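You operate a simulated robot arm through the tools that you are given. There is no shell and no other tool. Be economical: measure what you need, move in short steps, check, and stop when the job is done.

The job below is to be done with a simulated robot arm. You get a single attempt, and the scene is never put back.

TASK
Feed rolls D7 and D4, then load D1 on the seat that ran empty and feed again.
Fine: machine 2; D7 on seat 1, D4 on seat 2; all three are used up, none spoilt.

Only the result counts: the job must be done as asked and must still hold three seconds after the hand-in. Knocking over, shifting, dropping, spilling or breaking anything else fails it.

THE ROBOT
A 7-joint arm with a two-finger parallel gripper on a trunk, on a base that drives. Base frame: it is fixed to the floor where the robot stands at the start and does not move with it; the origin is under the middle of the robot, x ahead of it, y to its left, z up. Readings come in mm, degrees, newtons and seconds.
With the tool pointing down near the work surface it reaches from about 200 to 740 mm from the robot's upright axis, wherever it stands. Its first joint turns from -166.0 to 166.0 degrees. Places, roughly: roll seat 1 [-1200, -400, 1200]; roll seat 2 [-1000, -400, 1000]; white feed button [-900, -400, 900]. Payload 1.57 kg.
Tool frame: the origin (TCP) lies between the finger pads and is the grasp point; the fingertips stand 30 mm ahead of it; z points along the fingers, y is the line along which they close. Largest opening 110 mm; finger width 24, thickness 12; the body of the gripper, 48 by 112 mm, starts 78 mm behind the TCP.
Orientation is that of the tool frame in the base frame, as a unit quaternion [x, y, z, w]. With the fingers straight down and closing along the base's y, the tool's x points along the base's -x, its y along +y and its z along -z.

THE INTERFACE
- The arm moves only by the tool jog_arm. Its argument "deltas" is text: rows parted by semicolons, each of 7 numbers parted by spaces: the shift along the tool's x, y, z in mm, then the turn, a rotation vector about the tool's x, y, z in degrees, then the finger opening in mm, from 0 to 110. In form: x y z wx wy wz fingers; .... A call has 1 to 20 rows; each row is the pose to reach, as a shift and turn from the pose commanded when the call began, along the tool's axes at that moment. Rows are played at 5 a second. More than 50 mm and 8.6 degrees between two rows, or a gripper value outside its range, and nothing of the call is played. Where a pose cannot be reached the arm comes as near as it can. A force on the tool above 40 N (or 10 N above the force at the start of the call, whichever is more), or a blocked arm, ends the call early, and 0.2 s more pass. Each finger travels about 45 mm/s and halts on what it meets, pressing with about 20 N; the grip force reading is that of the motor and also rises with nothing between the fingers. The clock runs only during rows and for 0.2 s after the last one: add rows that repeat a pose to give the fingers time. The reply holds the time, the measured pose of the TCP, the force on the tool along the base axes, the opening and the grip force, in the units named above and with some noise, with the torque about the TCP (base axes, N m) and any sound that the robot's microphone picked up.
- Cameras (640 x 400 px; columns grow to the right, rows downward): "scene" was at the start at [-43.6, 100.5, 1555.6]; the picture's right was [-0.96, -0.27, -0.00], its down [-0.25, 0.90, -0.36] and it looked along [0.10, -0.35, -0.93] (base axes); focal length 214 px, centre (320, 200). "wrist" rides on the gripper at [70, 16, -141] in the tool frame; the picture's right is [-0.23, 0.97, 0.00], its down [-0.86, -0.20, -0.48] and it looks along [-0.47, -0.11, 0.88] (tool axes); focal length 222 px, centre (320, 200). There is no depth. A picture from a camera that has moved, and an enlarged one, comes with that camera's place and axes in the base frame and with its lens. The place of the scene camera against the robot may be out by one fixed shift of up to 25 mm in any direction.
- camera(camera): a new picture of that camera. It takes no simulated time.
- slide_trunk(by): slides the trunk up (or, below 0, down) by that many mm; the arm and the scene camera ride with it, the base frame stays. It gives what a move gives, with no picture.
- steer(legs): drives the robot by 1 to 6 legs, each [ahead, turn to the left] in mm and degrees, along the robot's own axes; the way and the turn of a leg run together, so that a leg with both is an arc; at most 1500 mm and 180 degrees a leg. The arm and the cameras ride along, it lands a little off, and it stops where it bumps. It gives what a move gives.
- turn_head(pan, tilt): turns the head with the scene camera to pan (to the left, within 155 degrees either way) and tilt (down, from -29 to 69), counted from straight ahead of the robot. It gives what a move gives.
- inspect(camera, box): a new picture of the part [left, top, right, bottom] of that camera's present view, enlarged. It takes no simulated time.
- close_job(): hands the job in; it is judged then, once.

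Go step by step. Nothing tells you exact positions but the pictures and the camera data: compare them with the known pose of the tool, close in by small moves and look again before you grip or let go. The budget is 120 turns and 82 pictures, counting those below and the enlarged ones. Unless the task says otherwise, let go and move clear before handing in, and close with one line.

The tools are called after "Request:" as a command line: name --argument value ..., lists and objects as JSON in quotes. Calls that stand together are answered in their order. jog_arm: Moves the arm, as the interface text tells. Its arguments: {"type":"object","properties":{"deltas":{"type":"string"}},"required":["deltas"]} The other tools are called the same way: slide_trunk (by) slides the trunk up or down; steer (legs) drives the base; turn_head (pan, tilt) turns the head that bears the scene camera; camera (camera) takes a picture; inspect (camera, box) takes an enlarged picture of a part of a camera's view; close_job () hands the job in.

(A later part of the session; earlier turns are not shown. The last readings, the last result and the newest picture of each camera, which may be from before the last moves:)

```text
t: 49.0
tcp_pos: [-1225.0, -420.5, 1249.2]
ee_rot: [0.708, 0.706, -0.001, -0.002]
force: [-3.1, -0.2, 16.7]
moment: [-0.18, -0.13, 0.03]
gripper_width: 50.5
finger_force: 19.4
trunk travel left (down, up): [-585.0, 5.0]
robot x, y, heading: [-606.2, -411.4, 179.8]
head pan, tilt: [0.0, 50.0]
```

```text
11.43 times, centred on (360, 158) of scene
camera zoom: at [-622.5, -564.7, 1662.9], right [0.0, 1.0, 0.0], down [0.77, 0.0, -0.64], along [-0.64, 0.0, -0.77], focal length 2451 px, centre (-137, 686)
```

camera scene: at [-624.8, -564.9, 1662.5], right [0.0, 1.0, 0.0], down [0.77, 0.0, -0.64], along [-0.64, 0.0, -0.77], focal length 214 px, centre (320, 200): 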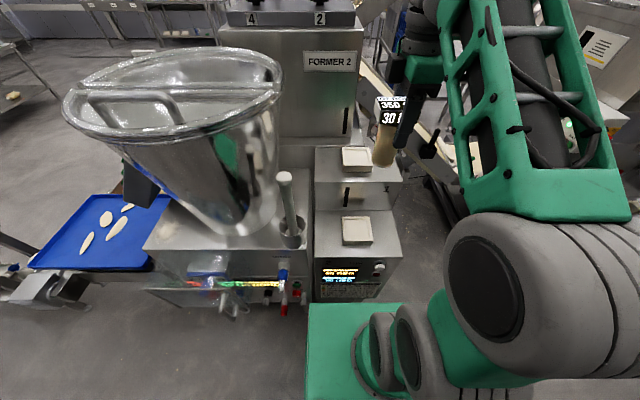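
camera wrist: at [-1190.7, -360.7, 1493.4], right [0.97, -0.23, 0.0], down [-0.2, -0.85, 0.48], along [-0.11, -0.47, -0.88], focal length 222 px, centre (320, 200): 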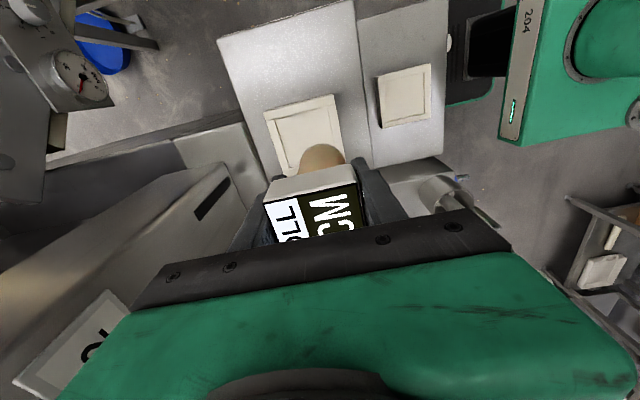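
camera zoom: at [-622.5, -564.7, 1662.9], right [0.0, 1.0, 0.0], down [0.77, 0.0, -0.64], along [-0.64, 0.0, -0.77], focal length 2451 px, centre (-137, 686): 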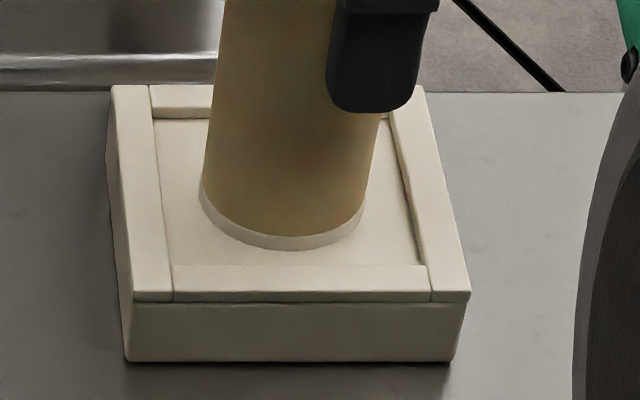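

The roll stands inside the recess. I ease the pressure slightly, open, then rise.

Request:
jog_arm --deltas "0 0 -2 0 0 0 40; 0 0 -2 0 0 0 60; 0 0 -2 0 0 0 85; 0 0 -2 0 0 0 85; 0 0 -2 0 0 0 85; 0 0 -2 0 0 0 85"

Request:
inspect --camera "scene" --box '[320, 80, 400, 180]'

```text
t: 50.4
tcp_pos: [-1224.1, -421.3, 1246.7]
ee_rot: [0.708, 0.706, 0.001, 0.0]
force: [0.2, -0.4, -0.1]
moment: [0.02, -0.01, -0.01]
gripper_width: 84.8
finger_force: 0.1
trunk travel left (down, up): [-585.0, 5.0]
robot x, y, heading: [-605.4, -406.5, 179.8]
head pan, tilt: [0.0, 50.0]
```

```text
4.00 times, centred on (360, 130) of scene
camera zoom: at [-623.6, -564.9, 1662.6], right [0.0, 1.0, 0.0], down [0.77, 0.0, -0.64], along [-0.64, 0.0, -0.77], focal length 858 px, centre (160, 480)
```

zoom: 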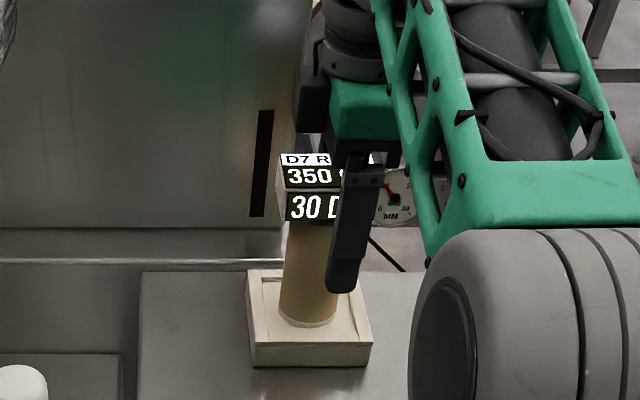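

D7 stands free on seat 1. Straight up would exceed reach, so I slide the open fingers out sideways (+y, clear space), then rise and retreat.

Request:
jog_arm --deltas "25 0 0 0 0 0 90; 50 0 0 0 0 0 90; 75 0 0 0 0 0 90; 100 0 0 0 0 0 90; 120 0 0 0 0 0 90; 120 0 0 0 0 0 90"

Request:
camera --camera "scene"

```text
t: 51.8
tcp_pos: [-1224.9, -301.7, 1247.8]
ee_rot: [0.708, 0.706, 0.001, 0.0]
force: [0.2, -0.2, 0.2]
moment: [0.01, 0.0, 0.03]
gripper_width: 90.2
finger_force: 0.0
trunk travel left (down, up): [-585.0, 5.0]
robot x, y, heading: [-608.0, -409.7, 180.2]
head pan, tilt: [0.0, 50.0]
```

```text
39 pictures are left
camera scene: at [-623.6, -564.9, 1662.6], right [0.0, 1.0, 0.0], down [0.77, 0.0, -0.64], along [-0.64, 0.0, -0.77], focal length 214 px, centre (320, 200)
```

scene: 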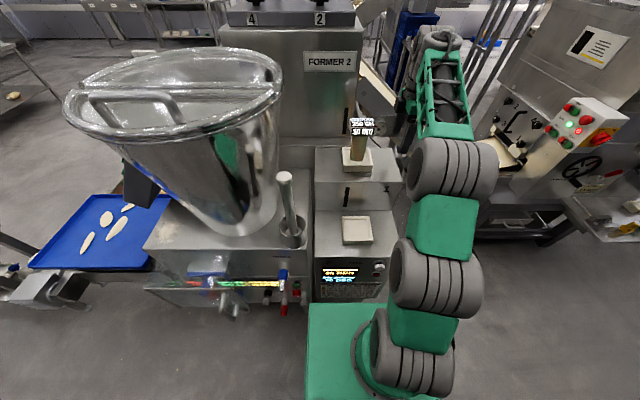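

D7 is standing on seat 1. I retreat, bring the arm back in front, back out and turn around to the roll table.

Request:
jog_arm --deltas "0 40 -15 0 0 0 110; 0 80 -30 0 0 0 110; 0 120 -55 0 0 0 110; 0 155 -85 0 0 0 110; 0 190 -115 0 0 0 110; 0 215 -150 0 0 0 110; -40 215 -165 0 0 0 110; -80 215 -165 0 0 0 110; -108 215 -165 0 0 0 110; -108 215 -165 0 0 0 110"

Request:
steer --legs '[[-357, 0], [0, 90], [410, 0], [0, 90], [250, 0]]'

```text
t: 54.0
tcp_pos: [-1010.4, -410.3, 1411.2]
ee_rot: [0.707, 0.707, 0.001, 0.001]
force: [-0.7, 0.5, 0.0]
moment: [0.02, 0.0, -0.02]
gripper_width: 110.2
finger_force: 0.0
trunk travel left (down, up): [-585.0, 5.0]
robot x, y, heading: [-607.9, -410.6, 179.7]
head pan, tilt: [0.0, 50.0]
```

```text
t: 67.5
tcp_pos: [402.2, -825.5, 1410.7]
ee_rot: [-0.704, 0.711, 0.001, -0.002]
force: [1.1, 0.2, 0.0]
moment: [-0.01, 0.02, 0.04]
gripper_width: 110.0
finger_force: 0.0
trunk travel left (down, up): [-585.0, 5.0]
robot x, y, heading: [3.6, -824.7, -0.5]
head pan, tilt: [0.0, 50.0]
```

I turned the wrong way (toward −y), but nothing was touched. I drive back out and over to the roll table, ending nearer to it.

Request:
steer --legs '[[-250, 0], [0, 90.5], [900, 0], [0, -90], [240, 0]]'

Request:
camera --camera "scene"

```text
t: 82.7
tcp_pos: [400.0, 77.4, 1411.5]
ee_rot: [-0.707, 0.708, 0.0, -0.001]
force: [-0.9, 0.8, -0.5]
moment: [0.01, 0.04, 0.0]
gripper_width: 110.0
finger_force: 0.0
trunk travel left (down, up): [-585.0, 5.0]
robot x, y, heading: [-2.4, 76.7, 0.1]
head pan, tilt: [0.0, 50.0]
```

```text
38 pictures are left
camera scene: at [16.1, 231.0, 1662.6], right [0.0, -1.0, 0.0], down [-0.77, 0.0, -0.64], along [0.64, 0.0, -0.77], focal length 214 px, centre (320, 200)
```

scene: 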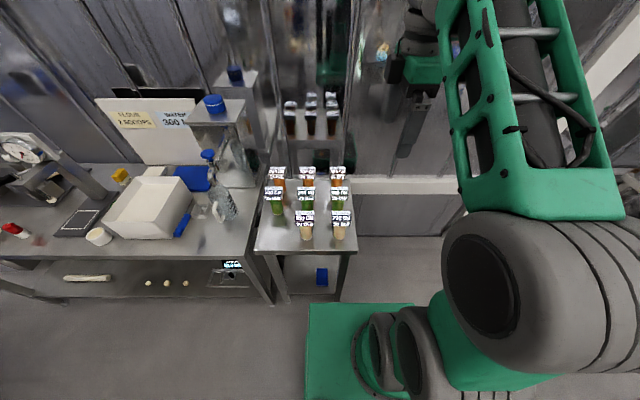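

I lower the trunk again and go above D4 (about [480, 282]).

Request:
slide_trunk --by -85

Request:
jog_arm --deltas "-41 -16 0 0 0 0 110; -82 -32 0 0 0 0 110; -123 -48 0 0 0 0 110; -164 -64 0 0 0 0 110; -204.6 -80 0 0 0 0 110; -204.6 -80 45 0 0 0 110; -204.6 -80 90 0 0 0 110; -204.6 -80 135 0 0 0 110; -204.6 -80 180 0 0 0 110; -204.6 -80 225 0 0 0 110; -204.6 -80 256 0 0 0 110; -204.6 -80 256 0 0 0 110"

Request:
camera --camera "wrist"

```text
t: 83.9
tcp_pos: [398.7, 77.3, 1327.1]
ee_rot: [-0.706, 0.708, 0.001, 0.0]
force: [0.3, -0.2, 0.3]
moment: [-0.01, -0.04, 0.02]
gripper_width: 110.2
finger_force: 0.1
trunk travel left (down, up): [-500.0, 90.0]
robot x, y, heading: [-2.3, 76.5, -0.1]
head pan, tilt: [0.0, 50.0]
```

```text
t: 86.5
tcp_pos: [478.8, 282.0, 1070.3]
ee_rot: [0.707, -0.707, -0.001, 0.0]
force: [-0.2, -0.1, -0.5]
moment: [-0.03, 0.0, 0.02]
gripper_width: 109.9
finger_force: 0.0
out of reach, approached as far as the arm can: row 5
trunk travel left (down, up): [-500.0, 90.0]
robot x, y, heading: [-3.1, 78.4, 0.0]
head pan, tilt: [0.0, 50.0]
```

```text
37 pictures are left
camera wrist: at [462.0, 213.2, 1212.7], right [-0.97, 0.23, 0.0], down [0.2, 0.85, 0.48], along [0.11, 0.47, -0.88], focal length 222 px, centre (320, 200)
```

wrist: 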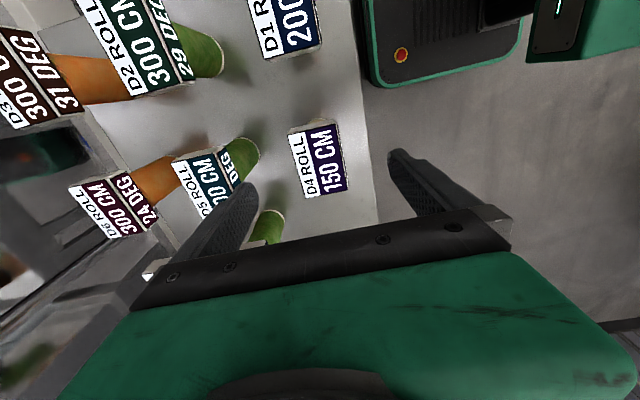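

D4 is nearly centred; I shift 5 mm in +y, descend to 949 and check with one look.

Request:
jog_arm --deltas "-5 0 0 0 0 0 110; -5 0 40 0 0 0 110; -5 0 80 0 0 0 110; -5 0 121 0 0 0 110; -5 0 121 0 0 0 110"

Request:
camera --camera "wrist"

```text
t: 87.7
tcp_pos: [479.0, 286.2, 949.1]
ee_rot: [-0.707, 0.708, 0.0, -0.001]
force: [0.4, 0.1, -0.3]
moment: [0.02, 0.0, 0.0]
gripper_width: 110.0
finger_force: 0.0
trunk travel left (down, up): [-500.0, 90.0]
robot x, y, heading: [-2.6, 81.4, 0.1]
head pan, tilt: [0.0, 50.0]
```

```text
36 pictures are left
camera wrist: at [462.2, 218.2, 1091.7], right [-0.97, 0.23, 0.0], down [0.2, 0.85, 0.48], along [0.11, 0.47, -0.88], focal length 222 px, centre (320, 200)
```

wrist: 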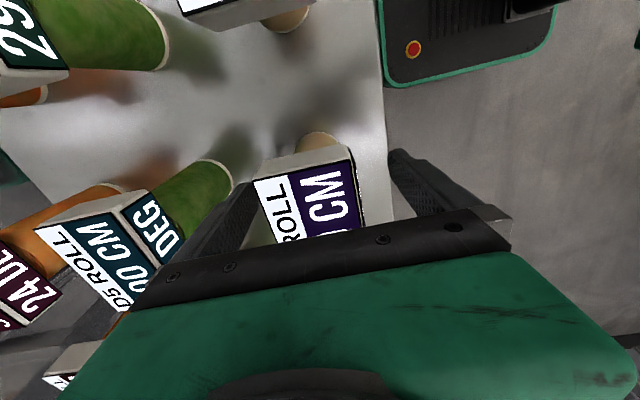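

Good; D4's offset is about 9 mm smaller than D7's was. I grip and lift.

Request:
jog_arm --deltas "0 0 0 0 0 0 60; 0 0 0 0 0 0 40; 0 0 0 0 0 0 40; 0 0 0 0 0 0 40; 0 0 0 0 0 0 40; 0 0 0 0 0 0 40; 0 0 -20 0 0 0 40; 0 0 -40 0 0 0 40; 0 0 -40 0 0 0 40"

Request:
camera --camera "wrist"

```text
t: 89.7
tcp_pos: [478.9, 287.4, 989.6]
ee_rot: [-0.707, 0.708, 0.001, -0.002]
force: [-0.1, 0.1, -2.4]
moment: [0.02, -0.03, -0.01]
gripper_width: 50.6
finger_force: 20.1
trunk travel left (down, up): [-500.0, 90.0]
robot x, y, heading: [-1.6, 77.9, -0.2]
head pan, tilt: [0.0, 50.0]
```

```text
35 pictures are left
camera wrist: at [462.6, 218.9, 1131.7], right [-0.97, 0.23, 0.0], down [0.2, 0.85, 0.48], along [0.11, 0.47, -0.88], focal length 222 px, centre (320, 200)
```

wrist: 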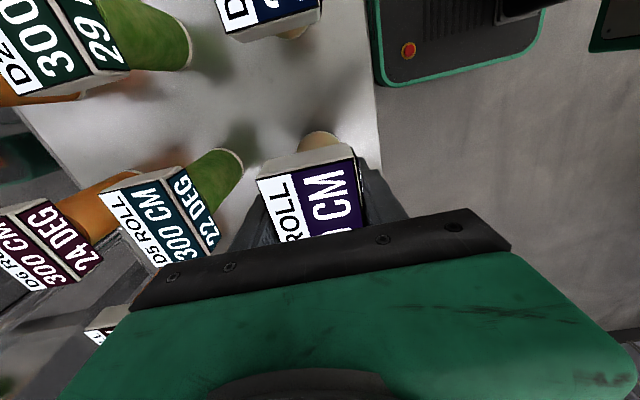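

D4 is held. I raise it, bring it in front and drive to the machine the way I went the first time.

Request:
jog_arm --deltas "0 0 -45 0 0 0 40; 0 0 -90 0 0 0 40; 0 0 -135 0 0 0 40; 0 0 -180 0 0 0 40; 0 0 -225 0 0 0 40; 40 16 -245 0 0 0 40; 80 32 -265 0 0 0 40; 120 48 -285 0 0 0 40; 165 64 -305 0 0 0 40; 208 80 -325 0 0 0 40; 208 80 -340 0 0 0 40; 208 80 -340 0 0 0 40"

Request:
steer --legs '[[-250, 0], [0, -90], [488, 0], [0, -90], [300, 0]]'

Request:
camera --camera "scene"

```text
refused: row 9 steps farther than a row can; nothing moved
```

```text
t: 102.7
tcp_pos: [-886.9, -607.9, 990.8]
ee_rot: [0.707, 0.707, 0.011, 0.006]
force: [16.5, 6.9, 7.2]
moment: [-1.04, 2.36, -0.01]
gripper_width: 50.3
finger_force: 20.6
trunk travel left (down, up): [-500.0, 90.0]
robot x, y, heading: [-410.4, -403.4, 179.2]
head pan, tilt: [0.0, 50.0]
stopped in leg 5: the force on the tool passed its limit (the readings are from after the stop); the commanded pose is now the measured one
```

```text
34 pictures are left
camera scene: at [-426.7, -558.1, 1577.7], right [0.01, 1.0, 0.0], down [0.76, -0.01, -0.64], along [-0.64, 0.01, -0.76], focal length 214 px, centre (320, 200)
```

scene: 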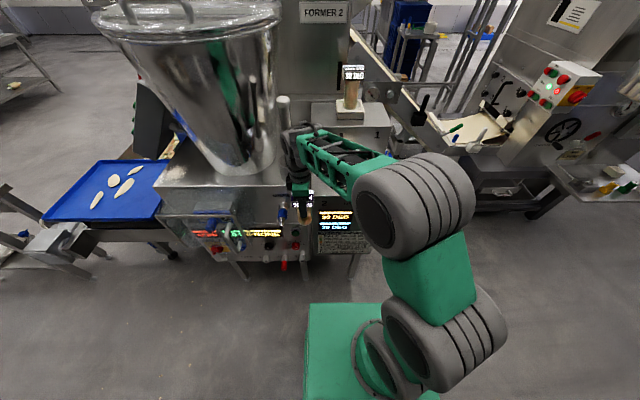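

That call order was a mistake: the lift was refused, so the arm drove low and touched the neighbouring machine's front. I back straight off at once and inspect everything.

Request:
steer --legs '[[-120, 0]]'

Request:
inspect --camera "scene" --box '[150, 60, 400, 290]'

Request:
camera --camera "wrist"

```text
t: 103.9
tcp_pos: [-768.2, -610.4, 989.8]
ee_rot: [0.708, 0.706, 0.011, 0.006]
force: [-0.2, 0.3, -2.1]
moment: [-0.02, 0.01, 0.01]
gripper_width: 50.5
finger_force: 20.5
trunk travel left (down, up): [-500.0, 90.0]
robot x, y, heading: [-289.6, -408.2, 179.2]
head pan, tilt: [0.0, 50.0]
```

```text
1.74 times, centred on (275, 175) of scene
camera zoom: at [-308.2, -561.1, 1577.6], right [0.01, 1.0, 0.0], down [0.77, -0.01, -0.64], along [-0.64, 0.01, -0.77], focal length 373 px, centre (398, 244)
```

zoom: 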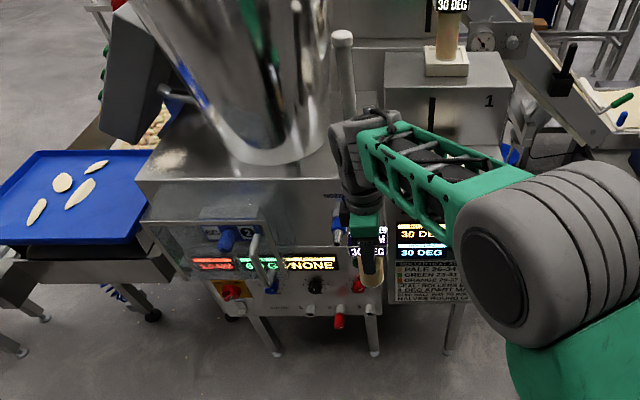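

```text
32 pictures are left
camera wrist: at [-755.4, -540.6, 1132.4], right [0.97, -0.23, 0.02], down [-0.21, -0.86, 0.47], along [-0.09, -0.46, -0.88], focal length 222 px, centre (320, 200)
```

wrist: 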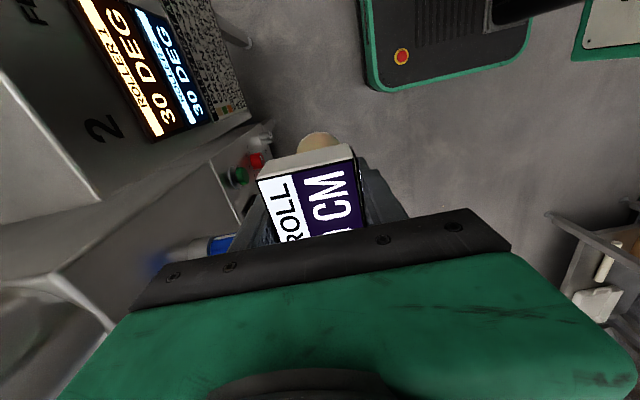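

No visible damage: D7 still stands, displays and nozzle unchanged, D4 sits unchanged in the grip. Now I raise the arm to travel height, fixing the slight tilt.

Request:
jog_arm --deltas "0 0 -45 0.5 -0.1 0 40; 0 0 -90 1 -0.3 0 40; 0 0 -135 1.4 -0.4 -0.1 40; 0 0 -180 1.4 -0.4 -0.1 40; 0 0 -225 1.4 -0.4 -0.1 40; 40 15 -245 1.4 -0.4 -0.1 40; 80 30 -265 1.4 -0.4 -0.1 40; 120 45 -285 1.4 -0.4 -0.1 40; 160 60 -305 1.4 -0.4 -0.1 40; 200 75 -325 1.4 -0.4 -0.1 40; 200 75 -340 1.4 -0.4 -0.1 40; 200 75 -340 1.4 -0.4 -0.1 40"

```text
t: 106.5
tcp_pos: [-701.7, -413.3, 1333.5]
ee_rot: [0.707, 0.707, 0.0, 0.001]
force: [0.1, 0.0, -2.9]
moment: [0.02, -0.02, 0.01]
gripper_width: 50.5
finger_force: 20.2
trunk travel left (down, up): [-500.0, 90.0]
robot x, y, heading: [-291.6, -406.2, 179.4]
head pan, tilt: [0.0, 50.0]
```

Travel height reached. Now ahead to the machine.

Request:
steer --legs '[[300, 0.6]]'

Request:
inspect --camera "wrist" --box '[200, 60, 380, 200]'

Request:
inspect --camera "scene" --box '[270, 80, 420, 260]'

```text
t: 108.5
tcp_pos: [-1002.5, -412.4, 1332.8]
ee_rot: [0.704, 0.71, -0.001, 0.0]
force: [0.5, 0.4, -2.0]
moment: [0.01, -0.02, 0.0]
gripper_width: 50.9
finger_force: 20.4
trunk travel left (down, up): [-500.0, 90.0]
robot x, y, heading: [-591.5, -405.1, 179.6]
head pan, tilt: [0.0, 50.0]
```

```text
2.86 times, centred on (290, 130) of wrist
camera zoom: at [-987.2, -341.8, 1474.8], right [0.98, -0.22, 0.0], down [-0.19, -0.86, 0.48], along [-0.11, -0.47, -0.88], focal length 635 px, centre (406, 400)
```

zoom: 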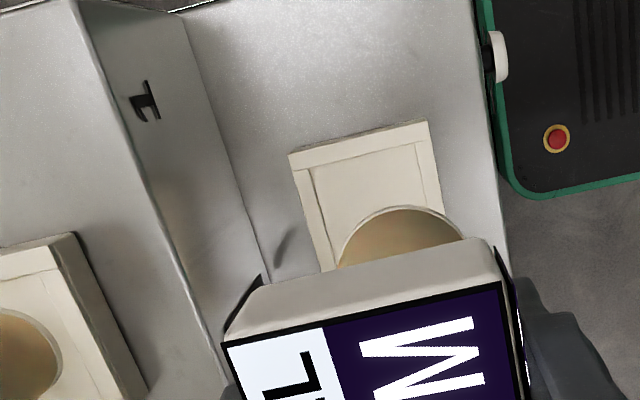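

```text
2.22 times, centred on (345, 170) of scene
camera zoom: at [-609.0, -557.9, 1577.5], right [0.01, 1.0, 0.0], down [0.77, -0.01, -0.64], along [-0.64, 0.0, -0.77], focal length 477 px, centre (264, 267)
```

zoom: 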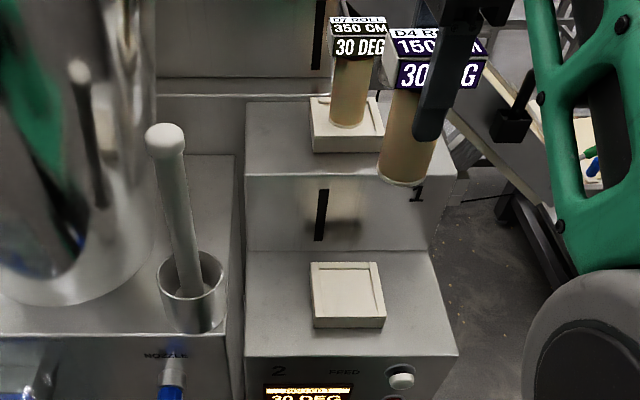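

Seat 2 comes out at about [-1030, -431, 1010]. I move over it with D4's offset allowed for and lower to z≈1140.

Request:
jog_arm --deltas "-6 -14 0 0 0 0 40; -13 -27.5 0 0 0 0 40; -13 -27.5 45 0 0 0 40; -13 -27.5 90 0 0 0 40; -13 -27.5 135 0 0 0 40; -13 -27.5 170 0 0 0 40; -13 -27.5 193 0 0 0 40; -13 -27.5 193 0 0 0 40"

Request:
inspect --camera "wrist" --box '[220, 60, 380, 200]'

Request:
inspect --camera "scene" --box '[320, 120, 400, 230]'

```text
t: 110.3
tcp_pos: [-1029.4, -426.1, 1139.8]
ee_rot: [0.705, 0.709, -0.002, -0.001]
force: [0.1, -0.1, -3.3]
moment: [0.03, 0.01, -0.04]
gripper_width: 50.2
finger_force: 20.2
trunk travel left (down, up): [-500.0, 90.0]
robot x, y, heading: [-593.1, -402.8, 179.8]
head pan, tilt: [0.0, 50.0]
```

```text
2.86 times, centred on (300, 130) of wrist
camera zoom: at [-1013.9, -354.9, 1281.1], right [0.98, -0.22, 0.0], down [-0.19, -0.86, 0.48], along [-0.11, -0.47, -0.88], focal length 635 px, centre (377, 400)
```

zoom: 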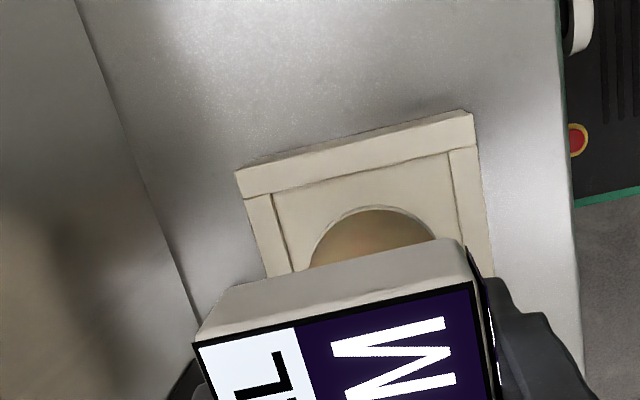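

```text
3.64 times, centred on (360, 175) of scene
camera zoom: at [-608.4, -557.9, 1577.6], right [0.01, 1.0, 0.0], down [0.77, -0.01, -0.64], along [-0.64, 0.0, -0.77], focal length 780 px, centre (174, 291)
```

zoom: 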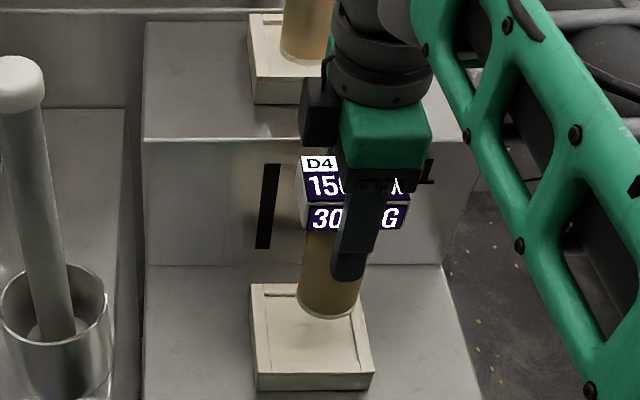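

Slightly too far +y (≈7 mm). I correct, lower to 1107, and check.

Request:
jog_arm --deltas "-7 0 0 0 0 0 40; -7 0 18 0 0 0 40; -7 0 33 0 0 0 40; -7 0 33 0 0 0 40"

Request:
inspect --camera "scene" --box '[320, 150, 390, 230]'

```text
t: 111.3
tcp_pos: [-1029.3, -431.7, 1107.3]
ee_rot: [0.705, 0.709, -0.001, -0.001]
force: [-0.6, -1.0, -2.1]
moment: [0.02, 0.01, 0.01]
gripper_width: 50.6
finger_force: 19.8
trunk travel left (down, up): [-500.0, 90.0]
robot x, y, heading: [-588.7, -403.3, 179.5]
head pan, tilt: [0.0, 50.0]
```

```text
5.00 times, centred on (355, 190) of scene
camera zoom: at [-608.4, -557.9, 1577.6], right [0.01, 1.0, 0.0], down [0.77, -0.01, -0.64], along [-0.64, 0.0, -0.77], focal length 1072 px, centre (145, 250)
```

zoom: 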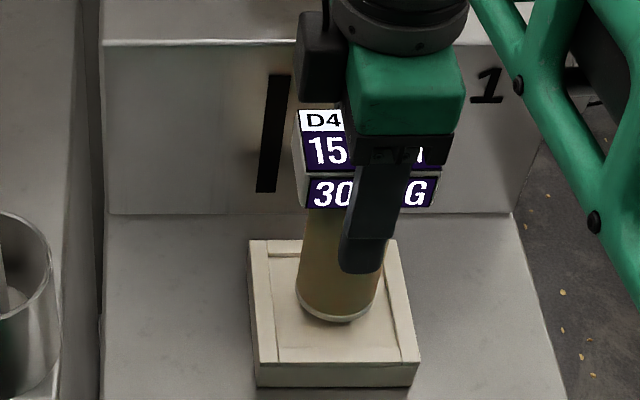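

Well centred. Lowering gently to contact.

Request:
jog_arm --deltas "0 0 3 0 0 0 40; 0 0 6 0 0 0 40; 0 0 8 0 0 0 40; 0 0 8 0 0 0 40"

Request:
jog_arm --deltas "0 0 2 0 0 0 40; 0 0 4 0 0 0 40; 0 0 4 0 0 0 40"

```text
t: 112.3
tcp_pos: [-1029.9, -432.1, 1098.2]
ee_rot: [0.705, 0.709, 0.0, 0.0]
force: [-0.2, -0.3, -2.6]
moment: [0.02, -0.02, -0.01]
gripper_width: 50.5
finger_force: 19.8
trunk travel left (down, up): [-500.0, 90.0]
robot x, y, heading: [-590.6, -403.2, 179.5]
head pan, tilt: [0.0, 50.0]
```

```text
t: 113.1
tcp_pos: [-1029.1, -433.1, 1095.0]
ee_rot: [0.705, 0.71, 0.0, 0.0]
force: [-0.2, -0.2, -3.4]
moment: [0.01, -0.03, -0.01]
gripper_width: 50.4
finger_force: 20.2
trunk travel left (down, up): [-500.0, 90.0]
robot x, y, heading: [-592.0, -403.7, 179.7]
head pan, tilt: [0.0, 50.0]
```

Request:
jog_arm --deltas "0 0 2 0 0 0 40; 0 0 4 0 0 0 40; 0 0 4 0 0 0 40"

Request:
inspect --camera "scene" --box '[320, 150, 390, 230]'

```text
t: 113.9
tcp_pos: [-1029.0, -431.8, 1091.0]
ee_rot: [0.704, 0.71, 0.001, 0.0]
force: [0.0, 0.2, -1.0]
moment: [0.01, -0.05, 0.0]
gripper_width: 50.6
finger_force: 20.2
trunk travel left (down, up): [-500.0, 90.0]
robot x, y, heading: [-590.0, -402.6, 179.4]
head pan, tilt: [0.0, 50.0]
```

```text
5.00 times, centred on (355, 190) of scene
camera zoom: at [-608.3, -557.9, 1577.6], right [0.01, 1.0, 0.0], down [0.77, -0.01, -0.64], along [-0.64, 0.0, -0.77], focal length 1072 px, centre (145, 250)
```

zoom: 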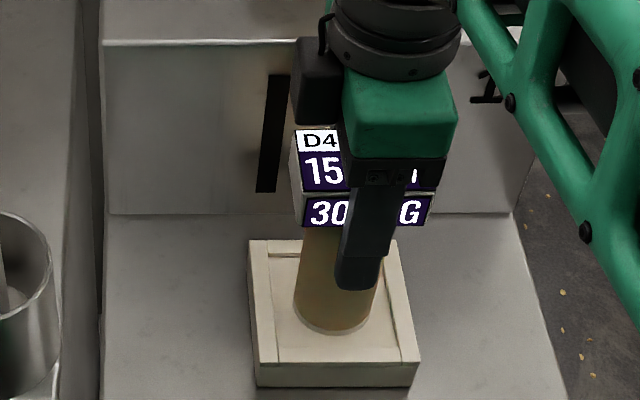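

Touching just now. One more millimetre, then release and rise straight up.

Request:
jog_arm --deltas "0 0 1.2 0 0 0 40; 0 0 1.2 0 0 0 40; 0 0 1 0 0 0 60; 0 0 1 0 0 0 90; 0 0 1 0 0 0 90; 0 0 1 0 0 0 90; 0 0 1 0 0 0 90"

Request:
jog_arm --deltas "0 0 -20 0 0 0 90; 0 0 -45 0 0 0 90; 0 0 -90 0 0 0 90; 0 0 -135 0 0 0 90; 0 0 -160 0 0 0 90; 0 0 -160 0 0 0 90"

Request:
inspect --camera "scene" --box '[300, 60, 420, 260]'

```text
t: 115.5
tcp_pos: [-1030.8, -432.8, 1090.2]
ee_rot: [0.705, 0.709, 0.0, 0.0]
force: [0.2, -0.2, -0.4]
moment: [0.01, 0.03, -0.02]
gripper_width: 89.9
finger_force: 0.0
trunk travel left (down, up): [-500.0, 90.0]
robot x, y, heading: [-590.8, -405.5, 179.8]
head pan, tilt: [0.0, 50.0]
```

```text
t: 116.9
tcp_pos: [-1029.3, -431.7, 1250.7]
ee_rot: [0.704, 0.71, 0.0, 0.0]
force: [-0.1, -1.4, 0.5]
moment: [0.02, 0.01, 0.02]
gripper_width: 89.9
finger_force: 0.1
trunk travel left (down, up): [-500.0, 90.0]
robot x, y, heading: [-592.8, -405.6, 180.0]
head pan, tilt: [0.0, 50.0]
```

```text
2.00 times, centred on (360, 160) of scene
camera zoom: at [-608.2, -557.9, 1577.6], right [0.01, 1.0, 0.0], down [0.77, -0.01, -0.64], along [-0.64, 0.0, -0.77], focal length 429 px, centre (240, 280)
```

zoom: 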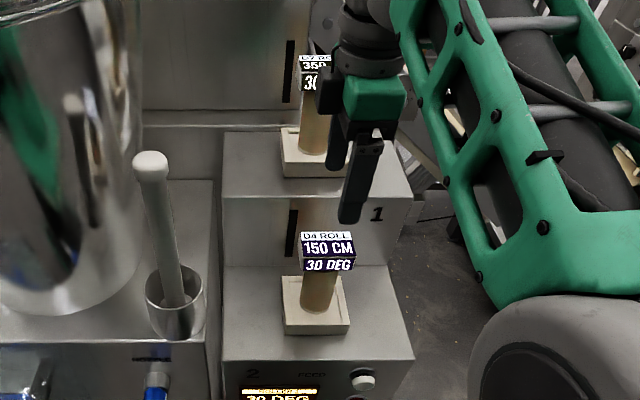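

Both rolls are seated. The white button is at about [-923, -357, 938] on the front panel; I close the fingers and bring them down in front of it, with a standoff.

Request:
jog_arm --deltas "18.8 42.3 0 0 0 0 60; 37.5 84.5 0 0 0 0 30; 56.3 126.8 0 0 0 0 0; 75 169 0 0 0 0 0; 75 169 43 0 0 0 0; 75 169 86 0 0 0 0; 75 169 129 0 0 0 0; 75 169 172 0 0 0 0; 75 169 215 0 0 0 0; 75 169 258 0 0 0 0; 75 169 302 0 0 0 0; 75 169 302 0 0 0 0"

Request:
camera --camera "wrist"

Request:
turn_head --pan 0 --tilt 62

Request:
inspect --camera "scene" --box '[300, 80, 420, 260]'

```text
t: 119.5
tcp_pos: [-861.1, -356.0, 948.2]
ee_rot: [0.705, 0.709, 0.0, -0.001]
force: [0.5, -0.2, -0.1]
moment: [-0.01, 0.04, 0.02]
gripper_width: 0.0
finger_force: 19.9
trunk travel left (down, up): [-500.0, 90.0]
robot x, y, heading: [-589.4, -405.4, 179.5]
head pan, tilt: [0.0, 50.0]
```

```text
24 pictures are left
camera wrist: at [-846.0, -285.8, 1090.2], right [0.98, -0.22, 0.0], down [-0.19, -0.86, 0.48], along [-0.11, -0.47, -0.88], focal length 222 px, centre (320, 200)
```

wrist: 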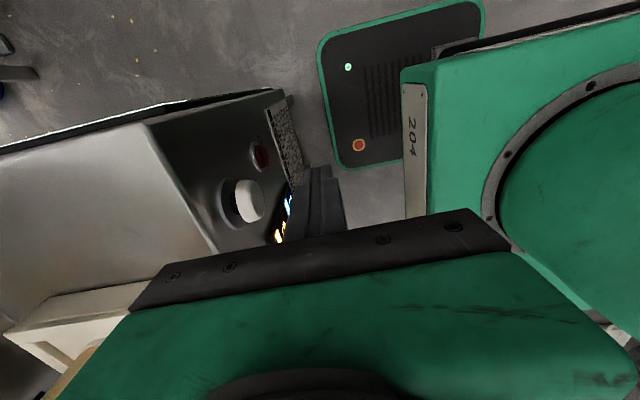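

```text
t: 120.3
tcp_pos: [-860.5, -356.5, 948.3]
ee_rot: [0.705, 0.709, 0.001, 0.0]
force: [0.1, -0.5, -0.1]
moment: [0.0, 0.01, -0.02]
gripper_width: 0.0
finger_force: 19.7
trunk travel left (down, up): [-500.0, 90.0]
robot x, y, heading: [-592.3, -406.8, 179.7]
head pan, tilt: [0.0, 62.0]
```

```text
2.22 times, centred on (360, 170) of scene
camera zoom: at [-595.6, -558.0, 1562.8], right [0.01, 1.0, 0.0], down [0.88, -0.01, -0.47], along [-0.47, 0.0, -0.88], focal length 477 px, centre (231, 267)
```

zoom: 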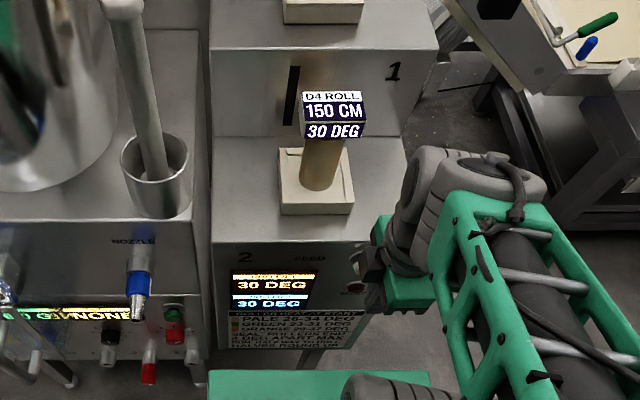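

Button face triangulates to [-923.5, -358, 930]. I lower 8 mm and push slowly forward.

Request:
jog_arm --deltas "-1.5 0 8 0 0 0 0; -1.5 -20 8 0 0 0 0; -1.5 -38 8 0 0 0 0; -1.5 -44 8 0 0 0 0; -1.5 -48 8 0 0 0 0; -1.5 -50 8 0 0 0 0; -1.5 -52 8 0 0 0 0"

```text
t: 121.9
tcp_pos: [-910.3, -357.9, 939.4]
ee_rot: [0.705, 0.709, 0.001, 0.0]
force: [16.2, 1.0, 6.6]
moment: [-0.02, -0.01, -0.07]
gripper_width: 0.3
finger_force: 19.6
trunk travel left (down, up): [-500.0, 90.0]
robot x, y, heading: [-592.7, -405.4, 179.3]
head pan, tilt: [0.0, 62.0]
heard: click
```

Contact and a click. I pull back the finger and look at the displays.

Request:
jog_arm --deltas "0 20 0 0 0 0 0; 0 50 0 0 0 0 0; 0 50 0 0 0 0 0"

Request:
inspect --camera "scene" --box '[290, 80, 420, 260]'

```text
t: 122.7
tcp_pos: [-863.8, -358.7, 939.7]
ee_rot: [0.704, 0.71, 0.0, 0.0]
force: [-0.4, -0.4, -0.1]
moment: [-0.02, 0.03, 0.01]
gripper_width: 0.0
finger_force: 20.2
trunk travel left (down, up): [-500.0, 90.0]
robot x, y, heading: [-595.5, -400.7, 179.7]
head pan, tilt: [0.0, 62.0]
```

```text
2.22 times, centred on (355, 170) of scene
camera zoom: at [-595.3, -558.0, 1562.7], right [0.01, 1.0, 0.0], down [0.88, -0.01, -0.47], along [-0.47, 0.0, -0.88], focal length 477 px, centre (242, 267)
```

zoom: 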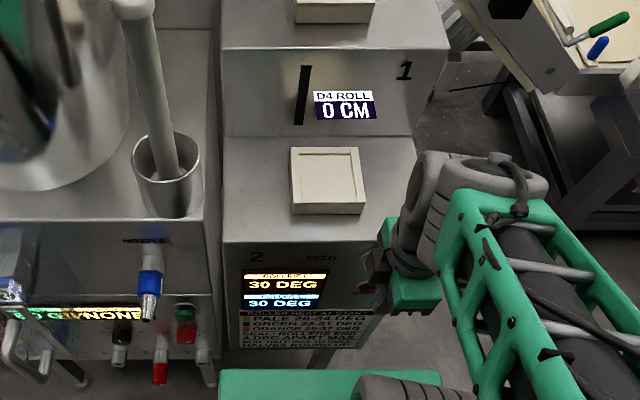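

D4 is used up (0 cm), rollers still 30/30. I lift the arm, then (after confirming) drive back for D1.

Request:
jog_arm --deltas "0 0 -44 0 0 0 0; 0 0 -88 0 0 0 0; 0 0 -132 0 0 0 20; 0 0 -176 0 0 0 40; 0 0 -220 0 0 0 60; 0 0 -264 0 0 0 80; 0 0 -308 0 0 0 100; 0 0 -350 0 0 0 110; 0 0 -350 0 0 0 110"

```text
t: 124.7
tcp_pos: [-862.9, -357.0, 1288.1]
ee_rot: [0.705, 0.709, 0.0, 0.0]
force: [0.0, 0.1, -0.4]
moment: [-0.04, -0.03, 0.01]
gripper_width: 109.9
finger_force: 0.0
trunk travel left (down, up): [-500.0, 90.0]
robot x, y, heading: [-592.8, -404.3, 179.6]
head pan, tilt: [0.0, 62.0]
```

Request:
steer --legs '[[-343, 0], [0, -90], [465, 0], [0, -89.7], [250, 0]]'

Request:
camera --camera "scene"

```text
t: 138.4
tcp_pos: [286.5, 7.7, 1289.7]
ee_rot: [0.708, -0.706, 0.0, 0.0]
force: [1.0, 0.2, -0.7]
moment: [-0.02, 0.03, 0.01]
gripper_width: 109.9
finger_force: 0.0
trunk travel left (down, up): [-500.0, 90.0]
robot x, y, heading: [16.3, 57.0, -0.6]
head pan, tilt: [0.0, 62.0]
```

```text
21 pictures are left
camera scene: at [22.0, 208.5, 1562.7], right [-0.01, -1.0, 0.0], down [-0.88, 0.01, -0.47], along [0.47, 0.0, -0.88], focal length 214 px, centre (320, 200)
```

scene: 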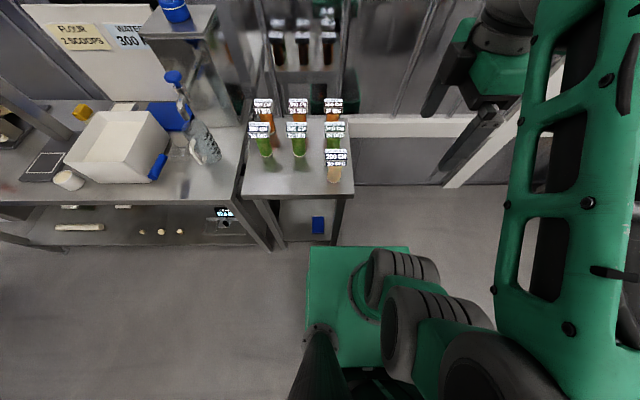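

D1 is the last pale roll, about [480, 152]. I go above it.

Request:
jog_arm --deltas "-24 -32.3 0 0 0 0 110; -48 -64.5 0 0 0 0 110; -72 -96.8 0 0 0 0 110; -96 -129 0 0 0 0 110; -120 -161 0 0 0 0 110; -144.3 -193.5 0 0 0 0 110; -144.3 -193.5 44 0 0 0 110; -144.3 -193.5 88 0 0 0 110; -144.3 -193.5 132 0 0 0 110; -144.3 -193.5 176 0 0 0 110; -144.3 -193.5 219.7 0 0 0 110; -144.3 -193.5 219.7 0 0 0 110"

Request:
camera --camera "wrist"

```text
t: 141.0
tcp_pos: [476.9, 152.6, 1070.2]
ee_rot: [0.709, -0.705, 0.001, 0.0]
force: [0.3, -0.7, -0.6]
moment: [0.02, 0.01, -0.03]
gripper_width: 109.7
finger_force: 0.0
trunk travel left (down, up): [-500.0, 90.0]
robot x, y, heading: [16.0, 56.0, -0.5]
head pan, tilt: [0.0, 62.0]
```

```text
20 pictures are left
camera wrist: at [460.9, 85.2, 1212.3], right [-0.97, 0.22, 0.0], down [0.19, 0.86, 0.48], along [0.11, 0.47, -0.88], focal length 222 px, centre (320, 200)
```

wrist: 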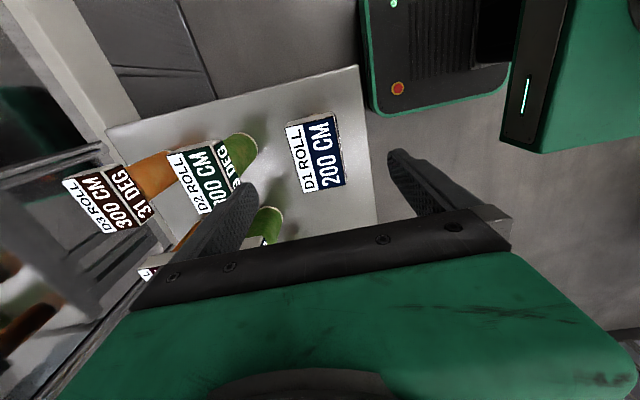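

D1 is in place; I shift slightly to match D4's grip offset, descend and look.

Request:
jog_arm --deltas "1 -3 0 0 0 0 110; 1 -3 40 0 0 0 110; 1 -3 80 0 0 0 110; 1 -3 121 0 0 0 110; 1 -3 121 0 0 0 110"

Request:
camera --camera "wrist"

```text
t: 142.2
tcp_pos: [481.8, 152.0, 947.8]
ee_rot: [0.709, -0.705, 0.0, 0.0]
force: [1.0, 0.6, 0.0]
moment: [-0.02, -0.01, 0.01]
gripper_width: 109.8
finger_force: 0.1
trunk travel left (down, up): [-500.0, 90.0]
robot x, y, heading: [17.2, 52.7, -0.6]
head pan, tilt: [0.0, 62.0]
```

```text
19 pictures are left
camera wrist: at [465.2, 83.5, 1090.4], right [-0.97, 0.22, 0.0], down [0.2, 0.86, 0.48], along [0.11, 0.47, -0.88], focal length 222 px, centre (320, 200)
```

wrist: 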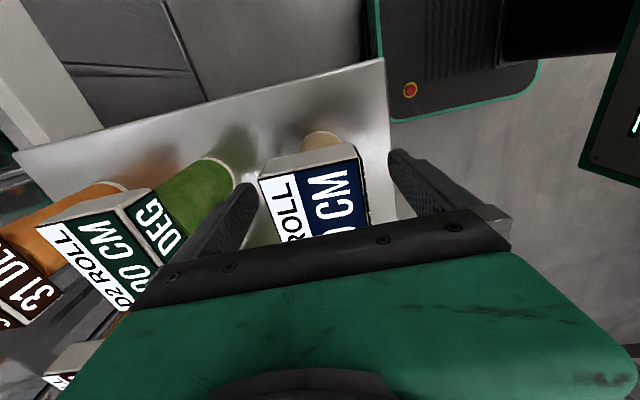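

Same picture as D4 gave. I grip and lift it 40 mm.

Request:
jog_arm --deltas "0 0 0 0 0 0 60; 0 0 0 0 0 0 40; 0 0 0 0 0 0 40; 0 0 0 0 0 0 40; 0 0 0 0 0 0 40; 0 0 0 0 0 0 40; 0 0 -20 0 0 0 40; 0 0 -40 0 0 0 40; 0 0 -40 0 0 0 40"

```text
t: 144.2
tcp_pos: [481.5, 152.4, 989.2]
ee_rot: [0.709, -0.705, 0.0, 0.0]
force: [0.1, 0.0, -2.8]
moment: [-0.01, -0.01, 0.03]
gripper_width: 50.5
finger_force: 19.9
trunk travel left (down, up): [-500.0, 90.0]
robot x, y, heading: [14.9, 54.6, -0.3]
head pan, tilt: [0.0, 62.0]
```

D1 held. I lift to travel height and centre it in front (no driving until confirmed).

Request:
jog_arm --deltas "0 0 -45 0 0 0 40; 0 0 -90 0 0 0 40; 0 0 -135 0 0 0 40; 0 0 -180 0 0 0 40; 0 0 -225 0 0 0 40; 30 20 -250 0 0 0 40; 60 40 -275 0 0 0 40; 80 55 -310 0 0 0 40; 98 65 -340 0 0 0 40; 98 65 -340 0 0 0 40"

```text
t: 146.4
tcp_pos: [417.3, 53.7, 1329.7]
ee_rot: [0.709, -0.705, 0.001, 0.0]
force: [0.2, -0.1, -2.5]
moment: [-0.01, 0.02, 0.01]
gripper_width: 50.6
finger_force: 19.8
trunk travel left (down, up): [-500.0, 90.0]
robot x, y, heading: [15.8, 57.1, -0.7]
head pan, tilt: [0.0, 62.0]
```

Request:
steer --legs '[[-266, 0], [0, -89.5], [464, 0], [0, -90], [340, 0]]'

Request:
inspect --camera "wrist" --box '[200, 60, 380, 200]'

```text
t: 160.1
tcp_pos: [-1001.1, -402.5, 1328.9]
ee_rot: [0.707, 0.707, 0.0, 0.0]
force: [-0.4, 0.7, -3.1]
moment: [0.01, 0.05, 0.05]
gripper_width: 50.1
finger_force: 19.9
trunk travel left (down, up): [-500.0, 90.0]
robot x, y, heading: [-595.1, -405.6, 179.3]
head pan, tilt: [0.0, 62.0]
```

```text
2.86 times, centred on (290, 130) of wrist
camera zoom: at [-985.4, -332.1, 1471.3], right [0.97, -0.23, 0.0], down [-0.2, -0.86, 0.48], along [-0.11, -0.47, -0.88], focal length 635 px, centre (406, 400)
```

zoom: 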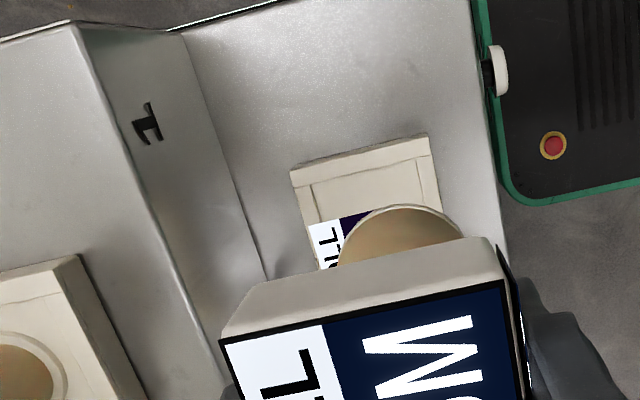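

D4's "0 CM" tag still shows at seat 2; I check the scene view before lowering.

Request:
inspect --camera "scene" --box '[300, 60, 400, 200]'

```text
2.86 times, centred on (350, 130) of scene
camera zoom: at [-603.5, -560.3, 1562.7], right [0.01, 1.0, 0.0], down [0.88, -0.01, -0.47], along [-0.47, 0.01, -0.88], focal length 613 px, centre (234, 400)
```

zoom: 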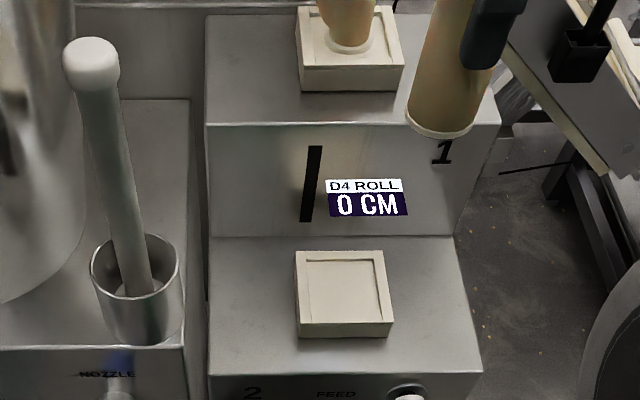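

The tag is just a floating annotation without body; I proceed over seat 2 to the pose that worked for D4, watching the force.

Request:
jog_arm --deltas "-15 -15 0 0 0 0 40; -29.5 -29 0 0 0 0 40; -29.5 -29 45 0 0 0 40; -29.5 -29 90 0 0 0 40; -29.5 -29 130 0 0 0 40; -29.5 -29 165 0 0 0 40; -29.5 -29 195 0 0 0 40; -29.5 -29 220 0 0 0 40; -29.5 -29 220 0 0 0 40"

Request:
inspect --camera "scene" --box '[320, 110, 390, 190]'

Request:
inspect --camera "wrist" --box '[220, 60, 380, 200]'

```text
t: 162.1
tcp_pos: [-1030.2, -431.8, 1108.7]
ee_rot: [0.707, 0.707, -0.001, 0.0]
force: [0.5, 0.0, -2.3]
moment: [0.03, 0.0, -0.02]
gripper_width: 50.3
finger_force: 20.2
trunk travel left (down, up): [-500.0, 90.0]
robot x, y, heading: [-599.2, -408.1, 179.5]
head pan, tilt: [0.0, 62.0]
```

```text
5.00 times, centred on (355, 150) of scene
camera zoom: at [-603.1, -560.3, 1562.7], right [0.01, 1.0, 0.0], down [0.88, -0.01, -0.47], along [-0.47, 0.01, -0.88], focal length 1072 px, centre (145, 450)
```

zoom: 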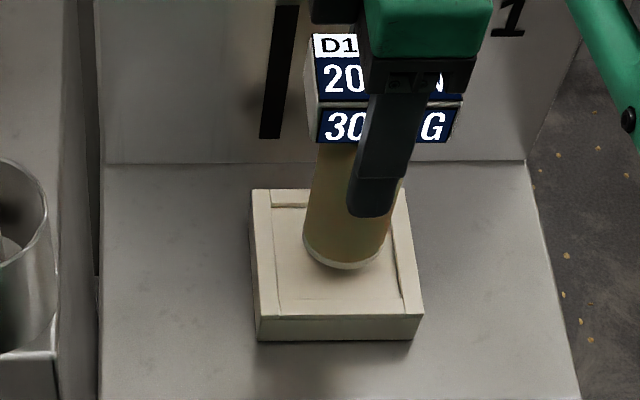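

```text
2.86 times, centred on (300, 130) of wrist
camera zoom: at [-1014.3, -361.0, 1250.5], right [0.97, -0.23, 0.0], down [-0.2, -0.86, 0.48], along [-0.11, -0.47, -0.88], focal length 635 px, centre (377, 400)
```

zoom: 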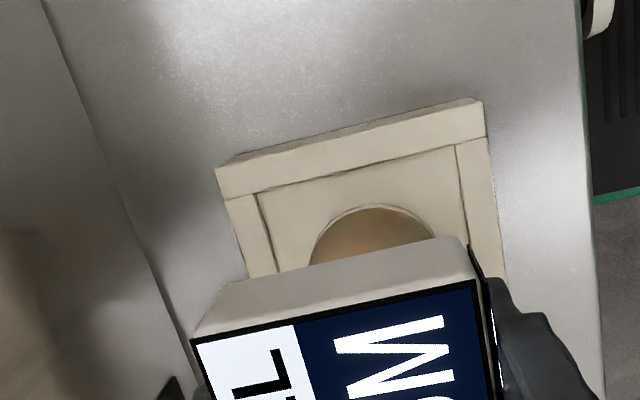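

Near centred; a 2 mm y trim, then lower to contact.

Request:
jog_arm --deltas "-2 1 0 0 0 0 40; -2 1 5 0 0 0 40; -2 1 10 0 0 0 40; -2 1 14 0 0 0 40; -2 1 14 0 0 0 40"

Request:
jog_arm --deltas "0 0 2 0 0 0 40; 0 0 4 0 0 0 40; 0 0 4 0 0 0 40"

```text
t: 163.3
tcp_pos: [-1029.6, -433.1, 1095.6]
ee_rot: [0.707, 0.707, 0.0, 0.0]
force: [0.0, -0.7, -2.1]
moment: [0.0, 0.02, 0.03]
gripper_width: 50.5
finger_force: 20.1
trunk travel left (down, up): [-500.0, 90.0]
robot x, y, heading: [-599.6, -408.2, 179.2]
head pan, tilt: [0.0, 62.0]
```

```text
t: 164.1
tcp_pos: [-1028.6, -433.9, 1090.6]
ee_rot: [0.708, 0.706, 0.0, -0.001]
force: [-0.5, -0.4, -1.9]
moment: [0.02, 0.01, -0.01]
gripper_width: 50.4
finger_force: 19.7
trunk travel left (down, up): [-500.0, 90.0]
robot x, y, heading: [-595.6, -404.7, 178.9]
head pan, tilt: [0.0, 62.0]
```

Request:
jog_arm --deltas "0 0 1 0 0 0 40; 0 0 2 0 0 0 40; 0 0 2 0 0 0 40"

Request:
inspect --camera "scene" --box '[320, 110, 390, 190]'

```text
t: 164.9
tcp_pos: [-1029.1, -435.0, 1089.8]
ee_rot: [0.708, 0.706, 0.0, 0.0]
force: [-0.5, 0.8, 0.1]
moment: [-0.01, -0.1, 0.04]
gripper_width: 50.2
finger_force: 19.5
trunk travel left (down, up): [-500.0, 90.0]
robot x, y, heading: [-595.3, -407.6, 179.3]
head pan, tilt: [0.0, 62.0]
```

```text
5.00 times, centred on (355, 150) of scene
camera zoom: at [-602.8, -560.3, 1562.8], right [0.01, 1.0, 0.0], down [0.88, -0.01, -0.47], along [-0.47, 0.01, -0.88], focal length 1072 px, centre (145, 450)
```

zoom: 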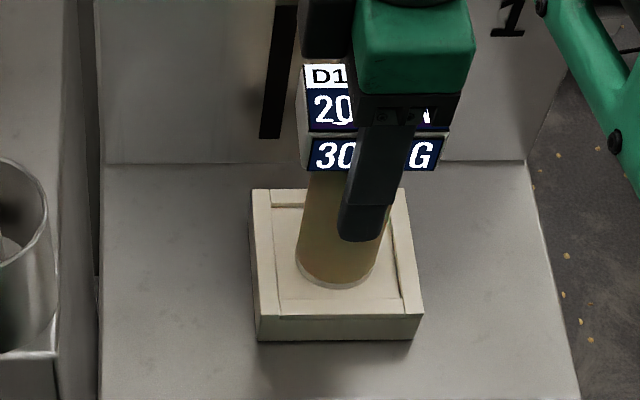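

D1 touches down, centred in the recess. I release and rise.

Request:
jog_arm --deltas "0 0 0.5 0 0 0 40; 0 0 0.5 0 0 0 60; 0 0 0.5 0 0 0 90; 0 0 0.5 0 0 0 90; 0 0 0.5 0 0 0 90; 0 0 0.5 0 0 0 90; 0 0 -20 0 0 0 90; 0 0 -60 0 0 0 90; 0 0 -105 0 0 0 90; 0 0 -150 0 0 0 90; 0 0 -160 0 0 0 90; 0 0 -160 0 0 0 90"

Request:
inspect --camera "scene" --box '[300, 40, 420, 220]'

```text
t: 167.5
tcp_pos: [-1029.1, -433.8, 1249.7]
ee_rot: [0.708, 0.707, 0.0, 0.0]
force: [0.3, -0.2, -0.5]
moment: [0.03, 0.02, -0.02]
gripper_width: 89.8
finger_force: 0.1
trunk travel left (down, up): [-500.0, 90.0]
robot x, y, heading: [-599.3, -403.2, 179.2]
head pan, tilt: [0.0, 62.0]
```

```text
2.22 times, centred on (360, 130) of scene
camera zoom: at [-602.9, -560.3, 1562.7], right [0.01, 1.0, 0.0], down [0.88, -0.01, -0.47], along [-0.47, 0.01, -0.88], focal length 477 px, centre (231, 356)
```

zoom: 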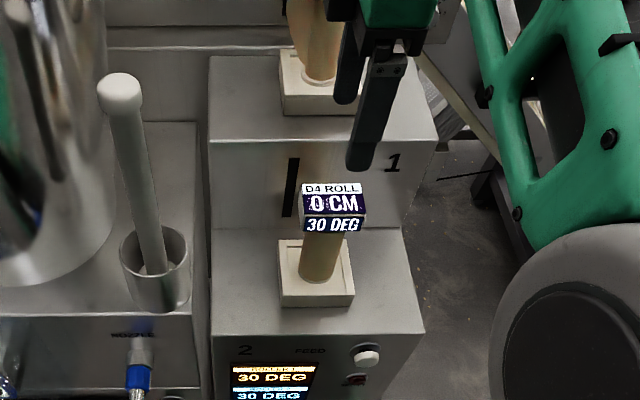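

D1 stands on seat 2. Now fingers closed, back to the button standoff.

Request:
jog_arm --deltas "19 42 0 0 0 0 60; 38 84 0 0 0 0 30; 57 126 0 0 0 0 0; 76 168 0 0 0 0 0; 76 168 44 0 0 0 0; 76 168 88 0 0 0 0; 76 168 132 0 0 0 0; 76 168 176 0 0 0 0; 76 168 220 0 0 0 0; 76 168 265 0 0 0 0; 76 168 310 0 0 0 0; 76 168 310 0 0 0 0"

```text
t: 170.1
tcp_pos: [-861.4, -356.6, 939.8]
ee_rot: [0.707, 0.707, -0.001, -0.001]
force: [-0.4, -0.3, 0.1]
moment: [0.02, -0.02, 0.01]
gripper_width: 0.2
finger_force: 19.7
trunk travel left (down, up): [-500.0, 90.0]
robot x, y, heading: [-596.1, -405.4, 179.3]
head pan, tilt: [0.0, 62.0]
```

Request:
jog_arm --deltas "-1 -20 0 0 0 0 0; -1 -38 0 0 0 0 0; -1 -44 0 0 0 0 0; -1 -48 0 0 0 0 0; -1 -50 0 0 0 0 0; -1 -52 0 0 0 0 0"

```text
t: 171.5
tcp_pos: [-910.5, -358.3, 939.6]
ee_rot: [0.708, 0.706, 0.001, 0.001]
force: [16.3, 1.0, 8.4]
moment: [0.02, -0.03, -0.07]
gripper_width: 0.1
finger_force: 20.4
trunk travel left (down, up): [-500.0, 90.0]
robot x, y, heading: [-599.0, -404.2, 179.3]
head pan, tilt: [0.0, 62.0]
heard: click
```

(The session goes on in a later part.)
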